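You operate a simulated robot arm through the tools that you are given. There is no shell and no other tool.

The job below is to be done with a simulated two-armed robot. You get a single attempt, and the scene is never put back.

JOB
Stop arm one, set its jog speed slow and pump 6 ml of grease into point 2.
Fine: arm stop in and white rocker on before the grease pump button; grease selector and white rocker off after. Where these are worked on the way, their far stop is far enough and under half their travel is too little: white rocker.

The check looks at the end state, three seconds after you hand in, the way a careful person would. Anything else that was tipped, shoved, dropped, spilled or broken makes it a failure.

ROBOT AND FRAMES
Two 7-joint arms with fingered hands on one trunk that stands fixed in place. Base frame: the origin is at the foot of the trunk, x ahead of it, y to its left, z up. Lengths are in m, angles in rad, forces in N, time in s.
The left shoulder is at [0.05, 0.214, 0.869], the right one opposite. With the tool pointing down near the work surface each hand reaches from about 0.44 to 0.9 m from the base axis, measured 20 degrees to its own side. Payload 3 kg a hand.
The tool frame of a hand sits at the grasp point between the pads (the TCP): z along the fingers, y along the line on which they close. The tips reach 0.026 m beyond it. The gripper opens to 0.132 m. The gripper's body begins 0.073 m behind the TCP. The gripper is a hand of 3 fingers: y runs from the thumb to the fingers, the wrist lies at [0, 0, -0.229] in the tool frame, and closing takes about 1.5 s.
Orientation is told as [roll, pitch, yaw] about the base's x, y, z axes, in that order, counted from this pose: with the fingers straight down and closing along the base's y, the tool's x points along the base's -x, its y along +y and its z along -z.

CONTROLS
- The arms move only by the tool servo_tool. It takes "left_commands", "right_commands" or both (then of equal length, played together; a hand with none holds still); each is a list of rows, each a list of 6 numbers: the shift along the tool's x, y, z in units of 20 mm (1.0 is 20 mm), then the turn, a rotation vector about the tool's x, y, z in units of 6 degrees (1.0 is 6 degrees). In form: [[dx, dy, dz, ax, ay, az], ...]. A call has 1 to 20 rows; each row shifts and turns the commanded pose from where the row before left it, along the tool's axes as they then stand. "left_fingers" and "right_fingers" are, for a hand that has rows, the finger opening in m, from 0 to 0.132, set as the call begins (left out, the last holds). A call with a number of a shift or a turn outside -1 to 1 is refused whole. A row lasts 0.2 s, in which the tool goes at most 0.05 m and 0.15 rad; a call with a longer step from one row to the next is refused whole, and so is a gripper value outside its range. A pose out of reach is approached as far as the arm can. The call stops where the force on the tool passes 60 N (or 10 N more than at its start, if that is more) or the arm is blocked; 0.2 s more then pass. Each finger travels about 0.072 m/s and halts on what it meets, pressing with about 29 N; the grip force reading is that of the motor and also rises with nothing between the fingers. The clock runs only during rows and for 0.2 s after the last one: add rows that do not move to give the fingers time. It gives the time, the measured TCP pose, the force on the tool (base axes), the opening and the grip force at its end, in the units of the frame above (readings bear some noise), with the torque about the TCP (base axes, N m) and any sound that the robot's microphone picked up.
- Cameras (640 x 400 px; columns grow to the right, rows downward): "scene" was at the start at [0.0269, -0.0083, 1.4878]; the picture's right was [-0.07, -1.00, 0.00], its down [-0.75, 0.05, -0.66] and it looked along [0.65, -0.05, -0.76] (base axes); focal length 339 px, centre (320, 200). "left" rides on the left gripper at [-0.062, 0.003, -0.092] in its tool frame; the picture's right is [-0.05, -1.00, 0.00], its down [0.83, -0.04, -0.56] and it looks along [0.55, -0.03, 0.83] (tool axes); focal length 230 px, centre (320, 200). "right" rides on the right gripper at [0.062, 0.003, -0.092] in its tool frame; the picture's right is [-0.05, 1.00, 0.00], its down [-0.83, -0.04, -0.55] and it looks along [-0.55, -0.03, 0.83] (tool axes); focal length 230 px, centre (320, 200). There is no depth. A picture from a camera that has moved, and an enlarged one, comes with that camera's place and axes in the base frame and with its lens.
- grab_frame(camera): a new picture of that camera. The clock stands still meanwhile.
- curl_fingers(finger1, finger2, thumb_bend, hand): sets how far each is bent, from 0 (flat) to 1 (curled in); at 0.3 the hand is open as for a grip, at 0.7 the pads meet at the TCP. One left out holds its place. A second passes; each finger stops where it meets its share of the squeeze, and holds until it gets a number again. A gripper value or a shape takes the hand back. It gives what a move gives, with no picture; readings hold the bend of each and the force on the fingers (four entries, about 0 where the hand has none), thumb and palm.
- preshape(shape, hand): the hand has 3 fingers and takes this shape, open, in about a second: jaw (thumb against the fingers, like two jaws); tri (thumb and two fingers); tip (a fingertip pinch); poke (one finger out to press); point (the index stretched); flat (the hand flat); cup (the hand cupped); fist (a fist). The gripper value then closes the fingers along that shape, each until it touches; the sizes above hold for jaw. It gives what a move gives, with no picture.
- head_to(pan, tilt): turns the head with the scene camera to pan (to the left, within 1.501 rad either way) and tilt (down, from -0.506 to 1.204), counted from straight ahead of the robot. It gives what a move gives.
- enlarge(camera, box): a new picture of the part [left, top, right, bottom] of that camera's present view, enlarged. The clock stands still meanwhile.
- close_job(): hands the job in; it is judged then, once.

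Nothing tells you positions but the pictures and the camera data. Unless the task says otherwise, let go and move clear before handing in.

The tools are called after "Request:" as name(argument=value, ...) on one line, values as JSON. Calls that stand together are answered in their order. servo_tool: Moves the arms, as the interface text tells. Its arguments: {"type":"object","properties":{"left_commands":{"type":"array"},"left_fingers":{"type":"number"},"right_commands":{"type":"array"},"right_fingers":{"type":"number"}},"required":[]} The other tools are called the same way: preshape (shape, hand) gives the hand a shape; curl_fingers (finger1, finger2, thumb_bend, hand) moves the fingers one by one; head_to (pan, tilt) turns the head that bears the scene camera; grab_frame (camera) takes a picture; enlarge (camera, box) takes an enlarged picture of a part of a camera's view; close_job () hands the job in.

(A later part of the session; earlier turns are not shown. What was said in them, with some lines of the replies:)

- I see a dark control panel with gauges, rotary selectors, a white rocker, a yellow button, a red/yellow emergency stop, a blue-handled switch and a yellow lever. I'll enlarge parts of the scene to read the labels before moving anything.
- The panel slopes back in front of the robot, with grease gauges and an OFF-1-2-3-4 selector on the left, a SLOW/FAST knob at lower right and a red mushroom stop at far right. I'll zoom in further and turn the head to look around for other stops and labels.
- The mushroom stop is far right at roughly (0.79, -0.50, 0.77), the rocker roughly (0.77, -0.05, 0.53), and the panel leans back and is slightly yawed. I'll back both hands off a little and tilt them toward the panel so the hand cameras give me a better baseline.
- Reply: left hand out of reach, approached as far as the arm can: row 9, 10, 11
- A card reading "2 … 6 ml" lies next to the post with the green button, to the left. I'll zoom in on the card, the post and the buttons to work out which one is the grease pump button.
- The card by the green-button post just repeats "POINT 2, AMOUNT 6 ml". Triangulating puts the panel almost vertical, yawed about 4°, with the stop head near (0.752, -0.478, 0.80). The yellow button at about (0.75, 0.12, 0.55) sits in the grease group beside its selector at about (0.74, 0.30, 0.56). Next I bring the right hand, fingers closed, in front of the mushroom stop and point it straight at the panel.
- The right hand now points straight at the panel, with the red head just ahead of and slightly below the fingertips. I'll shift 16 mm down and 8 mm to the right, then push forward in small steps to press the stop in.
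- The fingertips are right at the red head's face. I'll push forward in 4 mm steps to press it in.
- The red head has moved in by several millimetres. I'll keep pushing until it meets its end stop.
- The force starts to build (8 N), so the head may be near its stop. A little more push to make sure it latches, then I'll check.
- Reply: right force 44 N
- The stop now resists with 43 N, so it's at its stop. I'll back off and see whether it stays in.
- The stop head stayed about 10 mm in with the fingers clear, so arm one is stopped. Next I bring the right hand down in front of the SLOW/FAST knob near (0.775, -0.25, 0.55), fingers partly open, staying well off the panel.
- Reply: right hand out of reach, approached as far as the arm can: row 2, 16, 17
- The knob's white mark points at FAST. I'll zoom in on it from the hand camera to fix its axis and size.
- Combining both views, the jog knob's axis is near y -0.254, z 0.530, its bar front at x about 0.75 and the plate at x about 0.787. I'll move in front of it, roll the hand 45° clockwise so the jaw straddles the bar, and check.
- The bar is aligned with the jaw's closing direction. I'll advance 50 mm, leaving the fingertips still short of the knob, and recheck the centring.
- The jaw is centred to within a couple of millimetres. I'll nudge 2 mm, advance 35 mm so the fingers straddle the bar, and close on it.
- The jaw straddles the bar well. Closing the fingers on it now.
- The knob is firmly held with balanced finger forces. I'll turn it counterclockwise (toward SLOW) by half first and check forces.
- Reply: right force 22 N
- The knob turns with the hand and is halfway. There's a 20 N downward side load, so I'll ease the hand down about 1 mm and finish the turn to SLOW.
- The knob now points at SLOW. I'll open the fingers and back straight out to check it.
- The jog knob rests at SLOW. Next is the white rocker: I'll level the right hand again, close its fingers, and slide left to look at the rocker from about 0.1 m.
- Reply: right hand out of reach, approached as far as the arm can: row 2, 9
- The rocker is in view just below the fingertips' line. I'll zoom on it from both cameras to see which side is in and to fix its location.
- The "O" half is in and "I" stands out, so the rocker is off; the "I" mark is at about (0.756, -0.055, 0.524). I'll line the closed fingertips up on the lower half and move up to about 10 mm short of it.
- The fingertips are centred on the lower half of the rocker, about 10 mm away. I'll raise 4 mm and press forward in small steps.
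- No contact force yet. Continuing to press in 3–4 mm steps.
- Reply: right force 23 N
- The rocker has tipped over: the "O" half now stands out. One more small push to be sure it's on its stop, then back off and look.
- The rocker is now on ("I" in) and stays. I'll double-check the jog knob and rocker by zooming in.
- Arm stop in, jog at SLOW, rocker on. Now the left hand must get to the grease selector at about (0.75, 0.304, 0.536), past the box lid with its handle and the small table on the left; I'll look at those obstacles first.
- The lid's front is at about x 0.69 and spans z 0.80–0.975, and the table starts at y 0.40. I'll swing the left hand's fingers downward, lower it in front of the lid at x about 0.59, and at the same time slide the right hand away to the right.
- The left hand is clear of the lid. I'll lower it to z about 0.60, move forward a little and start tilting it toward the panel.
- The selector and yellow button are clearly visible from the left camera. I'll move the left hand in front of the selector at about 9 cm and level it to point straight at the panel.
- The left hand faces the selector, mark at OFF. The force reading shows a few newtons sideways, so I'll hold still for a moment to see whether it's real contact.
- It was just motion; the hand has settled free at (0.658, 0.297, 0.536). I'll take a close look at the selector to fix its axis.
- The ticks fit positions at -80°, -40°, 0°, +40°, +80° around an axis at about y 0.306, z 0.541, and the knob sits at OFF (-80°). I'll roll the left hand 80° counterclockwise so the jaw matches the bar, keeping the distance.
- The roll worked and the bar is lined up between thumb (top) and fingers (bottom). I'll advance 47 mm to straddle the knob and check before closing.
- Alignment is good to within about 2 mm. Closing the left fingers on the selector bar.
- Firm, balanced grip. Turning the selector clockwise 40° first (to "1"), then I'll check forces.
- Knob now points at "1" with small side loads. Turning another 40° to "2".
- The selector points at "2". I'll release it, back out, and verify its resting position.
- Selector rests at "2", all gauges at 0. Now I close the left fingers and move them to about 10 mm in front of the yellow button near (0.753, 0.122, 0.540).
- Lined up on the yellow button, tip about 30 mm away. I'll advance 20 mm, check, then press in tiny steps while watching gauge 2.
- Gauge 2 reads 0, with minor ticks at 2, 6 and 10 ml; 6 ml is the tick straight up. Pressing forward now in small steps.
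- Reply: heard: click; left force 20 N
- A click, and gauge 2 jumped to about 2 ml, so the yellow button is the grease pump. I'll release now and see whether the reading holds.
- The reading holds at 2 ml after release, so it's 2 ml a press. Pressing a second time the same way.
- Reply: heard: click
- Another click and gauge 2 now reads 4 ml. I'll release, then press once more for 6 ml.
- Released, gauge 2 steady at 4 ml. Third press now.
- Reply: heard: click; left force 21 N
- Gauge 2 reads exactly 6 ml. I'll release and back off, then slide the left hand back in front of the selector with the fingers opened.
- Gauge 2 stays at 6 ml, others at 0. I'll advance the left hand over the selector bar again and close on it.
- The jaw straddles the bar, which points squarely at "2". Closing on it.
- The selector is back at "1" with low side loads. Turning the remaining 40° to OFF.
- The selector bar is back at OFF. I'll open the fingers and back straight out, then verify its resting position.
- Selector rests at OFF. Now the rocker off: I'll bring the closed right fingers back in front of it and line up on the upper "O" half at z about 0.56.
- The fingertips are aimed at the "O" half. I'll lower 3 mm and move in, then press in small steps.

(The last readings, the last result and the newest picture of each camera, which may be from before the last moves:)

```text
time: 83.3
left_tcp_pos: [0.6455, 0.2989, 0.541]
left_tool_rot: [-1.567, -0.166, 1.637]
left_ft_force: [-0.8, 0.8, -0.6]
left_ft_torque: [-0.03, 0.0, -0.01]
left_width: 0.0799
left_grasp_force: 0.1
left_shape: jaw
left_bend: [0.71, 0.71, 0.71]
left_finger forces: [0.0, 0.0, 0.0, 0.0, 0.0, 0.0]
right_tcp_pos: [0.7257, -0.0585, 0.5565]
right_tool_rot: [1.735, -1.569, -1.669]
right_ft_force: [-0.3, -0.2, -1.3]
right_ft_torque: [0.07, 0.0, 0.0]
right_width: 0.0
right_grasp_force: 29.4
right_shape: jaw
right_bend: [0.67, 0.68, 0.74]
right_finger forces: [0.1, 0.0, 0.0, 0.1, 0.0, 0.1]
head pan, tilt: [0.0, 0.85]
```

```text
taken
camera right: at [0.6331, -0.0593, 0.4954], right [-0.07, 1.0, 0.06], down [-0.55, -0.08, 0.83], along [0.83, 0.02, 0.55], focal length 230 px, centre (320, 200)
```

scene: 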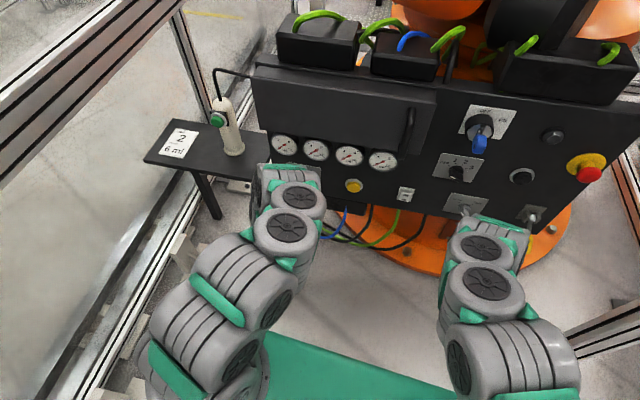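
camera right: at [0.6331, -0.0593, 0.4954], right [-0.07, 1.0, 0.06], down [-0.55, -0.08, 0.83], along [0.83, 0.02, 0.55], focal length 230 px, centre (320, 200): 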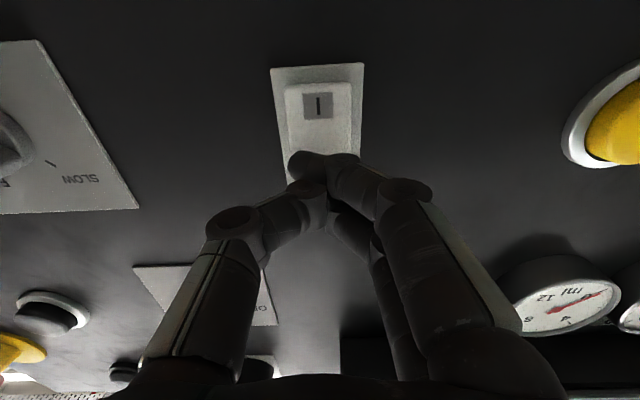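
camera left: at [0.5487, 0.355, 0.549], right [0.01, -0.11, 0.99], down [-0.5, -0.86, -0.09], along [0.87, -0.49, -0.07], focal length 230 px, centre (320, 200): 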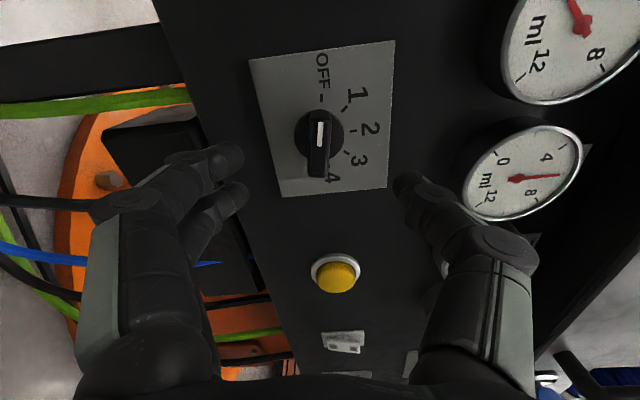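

Still free of contact. Pressing on in 4 mm steps.

Request:
servo_tool(right_commands=[[0, 0, 0.2, 0, 0, 0], [0, 0, 0.2, 0, 0, 0], [0, 0, 0.2, 0, 0, 0]])

Request:
grab_frame(camera="right")

```text
time: 84.1
left_tcp_pos: [0.6463, 0.2983, 0.5406]
left_tool_rot: [-1.566, -0.165, 1.637]
left_ft_force: [0.4, -0.4, -0.3]
left_ft_torque: [-0.01, 0.05, -0.02]
left_width: 0.0799
left_grasp_force: 0.2
left_shape: jaw
left_bend: [0.71, 0.71, 0.71]
left_finger forces: [0.0, 0.0, 0.1, 0.1, 0.0, 0.0]
right_tcp_pos: [0.7378, -0.0555, 0.5572]
right_tool_rot: [1.523, -1.568, -1.458]
right_ft_force: [-1.5, 0.7, 0.1]
right_ft_torque: [-0.01, 0.03, 0.0]
right_width: 0.0
right_grasp_force: 29.3
right_shape: jaw
right_bend: [0.67, 0.68, 0.74]
right_finger forces: [0.0, 0.0, 0.1, 0.1, 0.0, 0.0]
head pan, tilt: [0.0, 0.85]
```

```text
taken
camera right: at [0.6448, -0.0572, 0.4951], right [-0.07, 1.0, 0.06], down [-0.55, -0.08, 0.83], along [0.83, 0.02, 0.55], focal length 230 px, centre (320, 200)
```

right: 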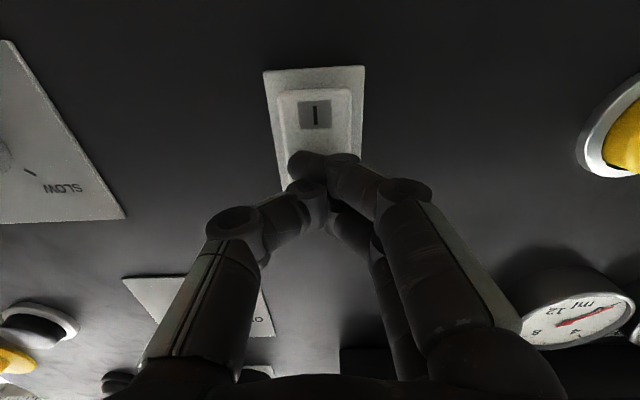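

The rocker is beginning to tilt. A bit more until the stop force shows.

Request:
servo_tool(right_commands=[[0, 0, 0.15, 0, 0, 0], [0, 0, 0.15, 0, 0, 0]])

Request:
enlarge(camera="right", box=[240, 50, 400, 180])

```text
time: 84.7
left_tcp_pos: [0.646, 0.3002, 0.5405]
left_tool_rot: [-1.567, -0.166, 1.635]
left_ft_force: [0.9, -0.1, 0.4]
left_ft_torque: [0.04, 0.01, 0.02]
left_width: 0.0798
left_grasp_force: 0.0
left_shape: jaw
left_bend: [0.71, 0.71, 0.71]
left_finger forces: [0.1, 0.1, 0.0, 0.0, 0.0, 0.1]
right_tcp_pos: [0.7433, -0.057, 0.5564]
right_tool_rot: [1.017, -1.567, -0.952]
right_ft_force: [-41.7, -3.7, 11.6]
right_ft_torque: [0.14, 0.21, 0.05]
right_width: 0.0
right_grasp_force: 29.3
right_shape: jaw
right_bend: [0.72, 0.68, 0.76]
right_finger forces: [24.5, 0.0, 0.1, 0.0, 50.8, 0.1]
head pan, tilt: [0.0, 0.85]
```

```text
3.08 times, centred on (320, 115) of right
camera zoom: at [0.6493, -0.0577, 0.4944], right [-0.07, 1.0, 0.05], down [-0.55, -0.08, 0.83], along [0.83, 0.02, 0.55], focal length 708 px, centre (320, 462)
```

zoom: 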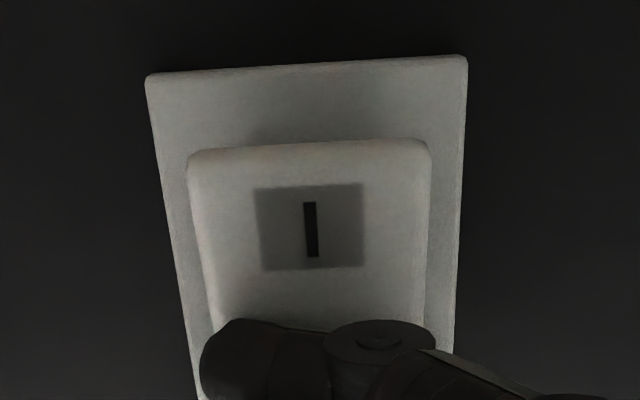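

The stop force is 42 N and "I" stands out again. I'll back the right hand away and look at the rocker from both cameras.

Request:
servo_tool(right_commands=[[0, 0, -0.6, 0, 0, 0], [0, 0, -1, 0, 0, 0], [0, 0, -1, 0, 0, 0], [0, 0, -1, 0, 0, 0], [0, -0.9, 0, 0, 0, 0], [0, -0.9, 0, 0, 0, 0], [0, -0.9, 0, 0, 0, 0], [0, -0.9, 0, 0, 0, 0], [0, -0.9, 0, 0, 0, 0], [0, -0.9, 0, 0, 0, 0], [0, -0.9, 0, 0, 0, 0], [0, 0, 0, 0, 0, 0]])

Request:
enlarge(camera="scene", box=[300, 195, 370, 240])

Request:
grab_frame(camera="scene")

Request:
grab_frame(camera="right")

```text
time: 87.3
left_tcp_pos: [0.6447, 0.2995, 0.5409]
left_tool_rot: [-1.567, -0.166, 1.637]
left_ft_force: [-0.1, 0.0, -0.1]
left_ft_torque: [-0.01, 0.02, 0.01]
left_width: 0.0797
left_grasp_force: 0.0
left_shape: jaw
left_bend: [0.71, 0.71, 0.71]
left_finger forces: [0.1, 0.0, 0.1, 0.0, 0.0, 0.0]
right_tcp_pos: [0.681, -0.1852, 0.5566]
right_tool_rot: [1.688, -1.567, -1.622]
right_ft_force: [0.0, -0.1, 0.7]
right_ft_torque: [-0.02, -0.03, 0.02]
right_width: 0.0001
right_grasp_force: 29.4
right_shape: jaw
right_bend: [0.68, 0.68, 0.74]
right_finger forces: [0.1, 0.1, 0.0, 0.1, 0.0, 0.0]
head pan, tilt: [0.0, 0.85]
```

```text
8.89 times, centred on (335, 218) of scene
camera zoom: at [0.0274, -0.0027, 1.4883], right [0.0, -1.0, 0.0], down [-0.75, 0.0, -0.66], along [0.66, 0.0, -0.75], focal length 3014 px, centre (187, 44)
```

zoom: 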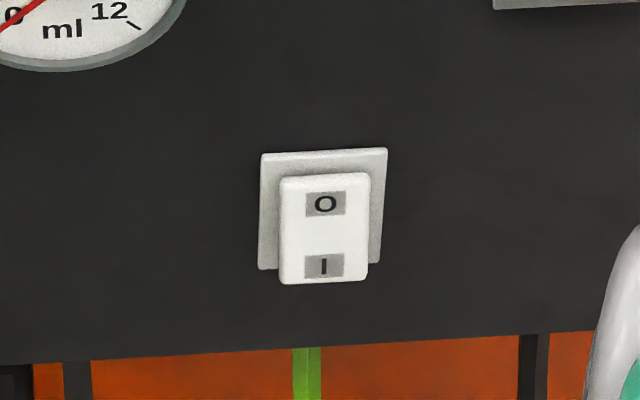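

```text
taken
```

scene: 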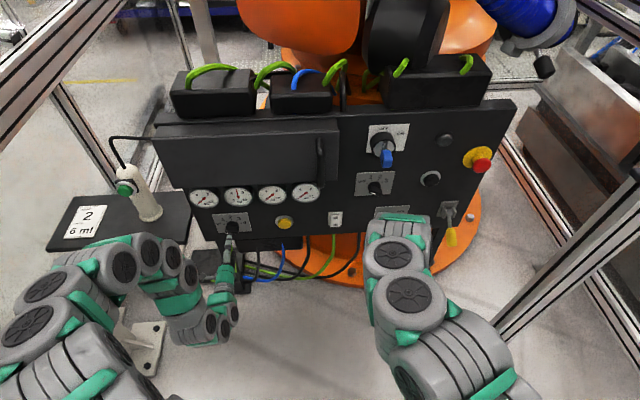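

```text
taken
camera right: at [0.5878, -0.1872, 0.4938], right [-0.07, 1.0, 0.06], down [-0.55, -0.08, 0.83], along [0.83, 0.02, 0.55], focal length 230 px, centre (320, 200)
```

right: 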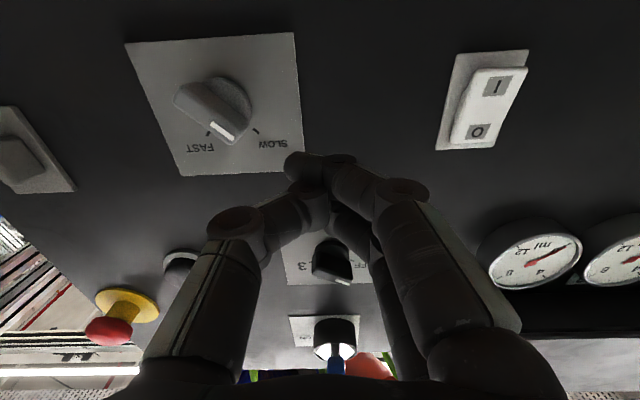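

The rocker is back to off exactly as at the start. I'll move both hands further clear of the panel and check every control one last time.

Request:
servo_tool(left_commands=[[0, 0, -0.5, 0, 0, 0.8], [0, 0, -0.5, 0, 0, 0.8], [0, 0, -0.5, 0, 0, 0.8], [0, 0, -0.5, 0, 0, 0.8], [0, 0, 0, 0, 0, 0.8], [0, 0, 0, 0, 0, 0.8], [0, 0, 0, 0, 0, 0]], right_commands=[[0, -0.8, -0.5, 0, 0, 0], [0, -0.8, -0.5, 0, 0, 0], [0, -0.8, -0.5, 0, 0, 0], [0, -0.8, -0.5, 0, 0, 0], [0, 0, 0, 0, 0, 0], [0, 0, 0, 0, 0, 0], [0, 0, 0, 0, 0, 0]])

Request:
grab_frame(camera="left")

Request:
enlarge(camera="right", box=[200, 0, 440, 160])

Request:
enlarge(camera="scene", box=[180, 170, 330, 245])

Request:
enlarge(camera="scene", box=[350, 110, 510, 230])

Request:
grab_frame(camera="scene")

```text
time: 88.9
left_tcp_pos: [0.6095, 0.2981, 0.545]
left_tool_rot: [-1.561, -0.671, 1.63]
left_ft_force: [-0.4, 0.4, 1.1]
left_ft_torque: [-0.02, 0.01, 0.0]
left_width: 0.0796
left_grasp_force: 0.1
left_shape: jaw
left_bend: [0.71, 0.71, 0.71]
left_finger forces: [0.1, 0.1, 0.1, 0.0, 0.0, 0.0]
left hand out of reach, approached as far as the arm can: row 4
right_tcp_pos: [0.6448, -0.2539, 0.5564]
right_tool_rot: [1.728, -1.566, -1.662]
right_ft_force: [-0.1, -0.2, 1.1]
right_ft_torque: [-0.02, -0.01, -0.01]
right_width: 0.0002
right_grasp_force: 28.7
right_shape: jaw
right_bend: [0.68, 0.68, 0.74]
right_finger forces: [0.0, 0.0, 0.0, 0.1, 0.0, 0.0]
head pan, tilt: [0.0, 0.85]
```

```text
taken
camera left: at [0.5139, 0.3437, 0.5828], right [0.04, -0.58, 0.82], down [-0.51, -0.71, -0.48], along [0.86, -0.4, -0.33], focal length 230 px, centre (320, 200)
```

left: 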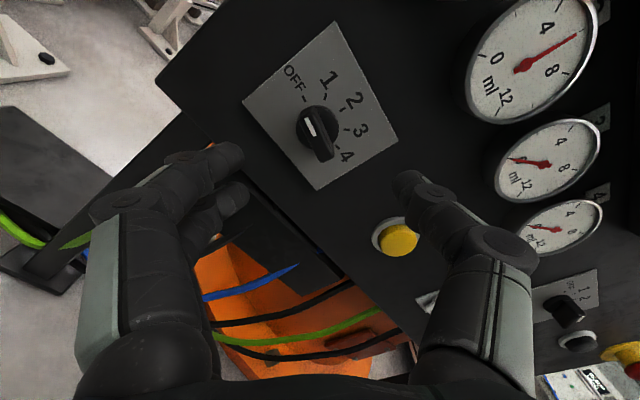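

```text
2.50 times, centred on (320, 80) of right
camera zoom: at [0.551, -0.255, 0.4951], right [-0.07, 1.0, 0.06], down [-0.55, -0.08, 0.83], along [0.83, 0.02, 0.55], focal length 575 px, centre (320, 500)
```

zoom: 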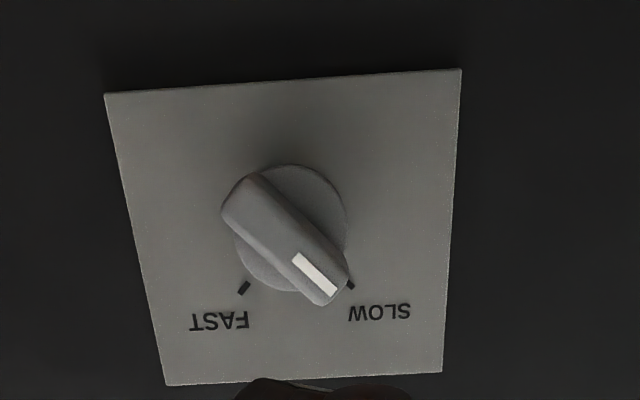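

```text
4.27 times, centred on (255, 208) of scene
camera zoom: at [0.0274, -0.0027, 1.4883], right [0.0, -1.0, 0.0], down [-0.75, 0.0, -0.66], along [0.66, 0.0, -0.75], focal length 1446 px, centre (597, 168)
```

zoom: 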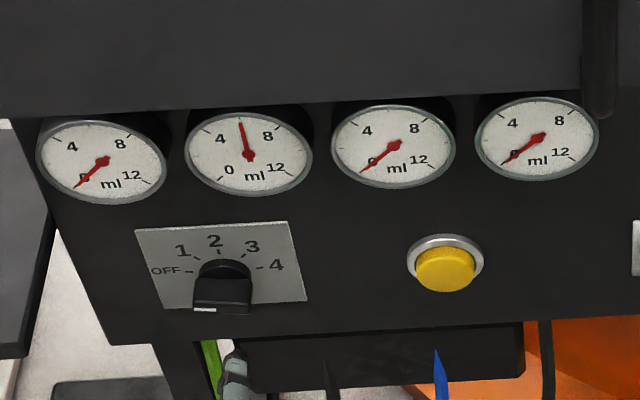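

```text
3.33 times, centred on (430, 170) of scene
camera zoom: at [0.0274, -0.0027, 1.4883], right [0.0, -1.0, 0.0], down [-0.75, 0.0, -0.66], along [0.66, 0.0, -0.75], focal length 1130 px, centre (-47, 300)
```

zoom: 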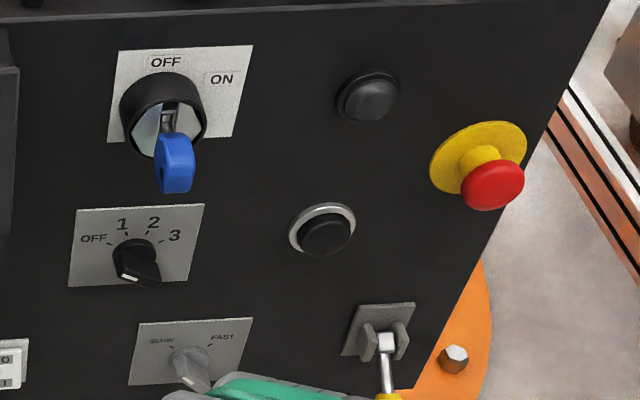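

```text
taken
```

scene: 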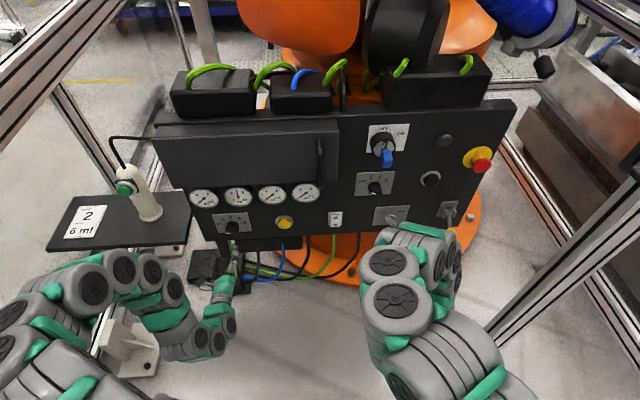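

Everything checks out:
- The arm stop is in.
- The jog knob is on SLOW.
- Gauge 2 reads 6 ml and the other gauges read 0.
- The grease selector and the white rocker are off.

Both hands are off the controls and clear of the panel, so I'm handing in.

Request:
close_job()

```text
The job is handed in.
```

The job is handed in. Arm one is stopped, its jog speed is set to SLOW, and point 2 has had 6 ml of grease.

- **Arm stop:** I pressed the red mushroom stop first. It moved in about 10 mm and stayed there when I let go.
- **Jog speed:** the knob was on FAST and now points at SLOW.
- **White rocker:** I pressed it fully on before pumping and fully off afterwards, until it met its stop each way.
- **Grease:** with the selector on 2, I pressed the yellow pump button three times at 2 ml a press. Gauge 2 reads 6 ml and the other three gauges still read 0.
- **Grease selector:** turned back to OFF after pumping.

Nothing was labelled as the pump button. I took it to be the yellow one beside the grease selector, and gauge 2 rising with each press confirmed it. I didn't touch the green button on the post or any of the other controls, and both hands were clear of the panel when I handed in.
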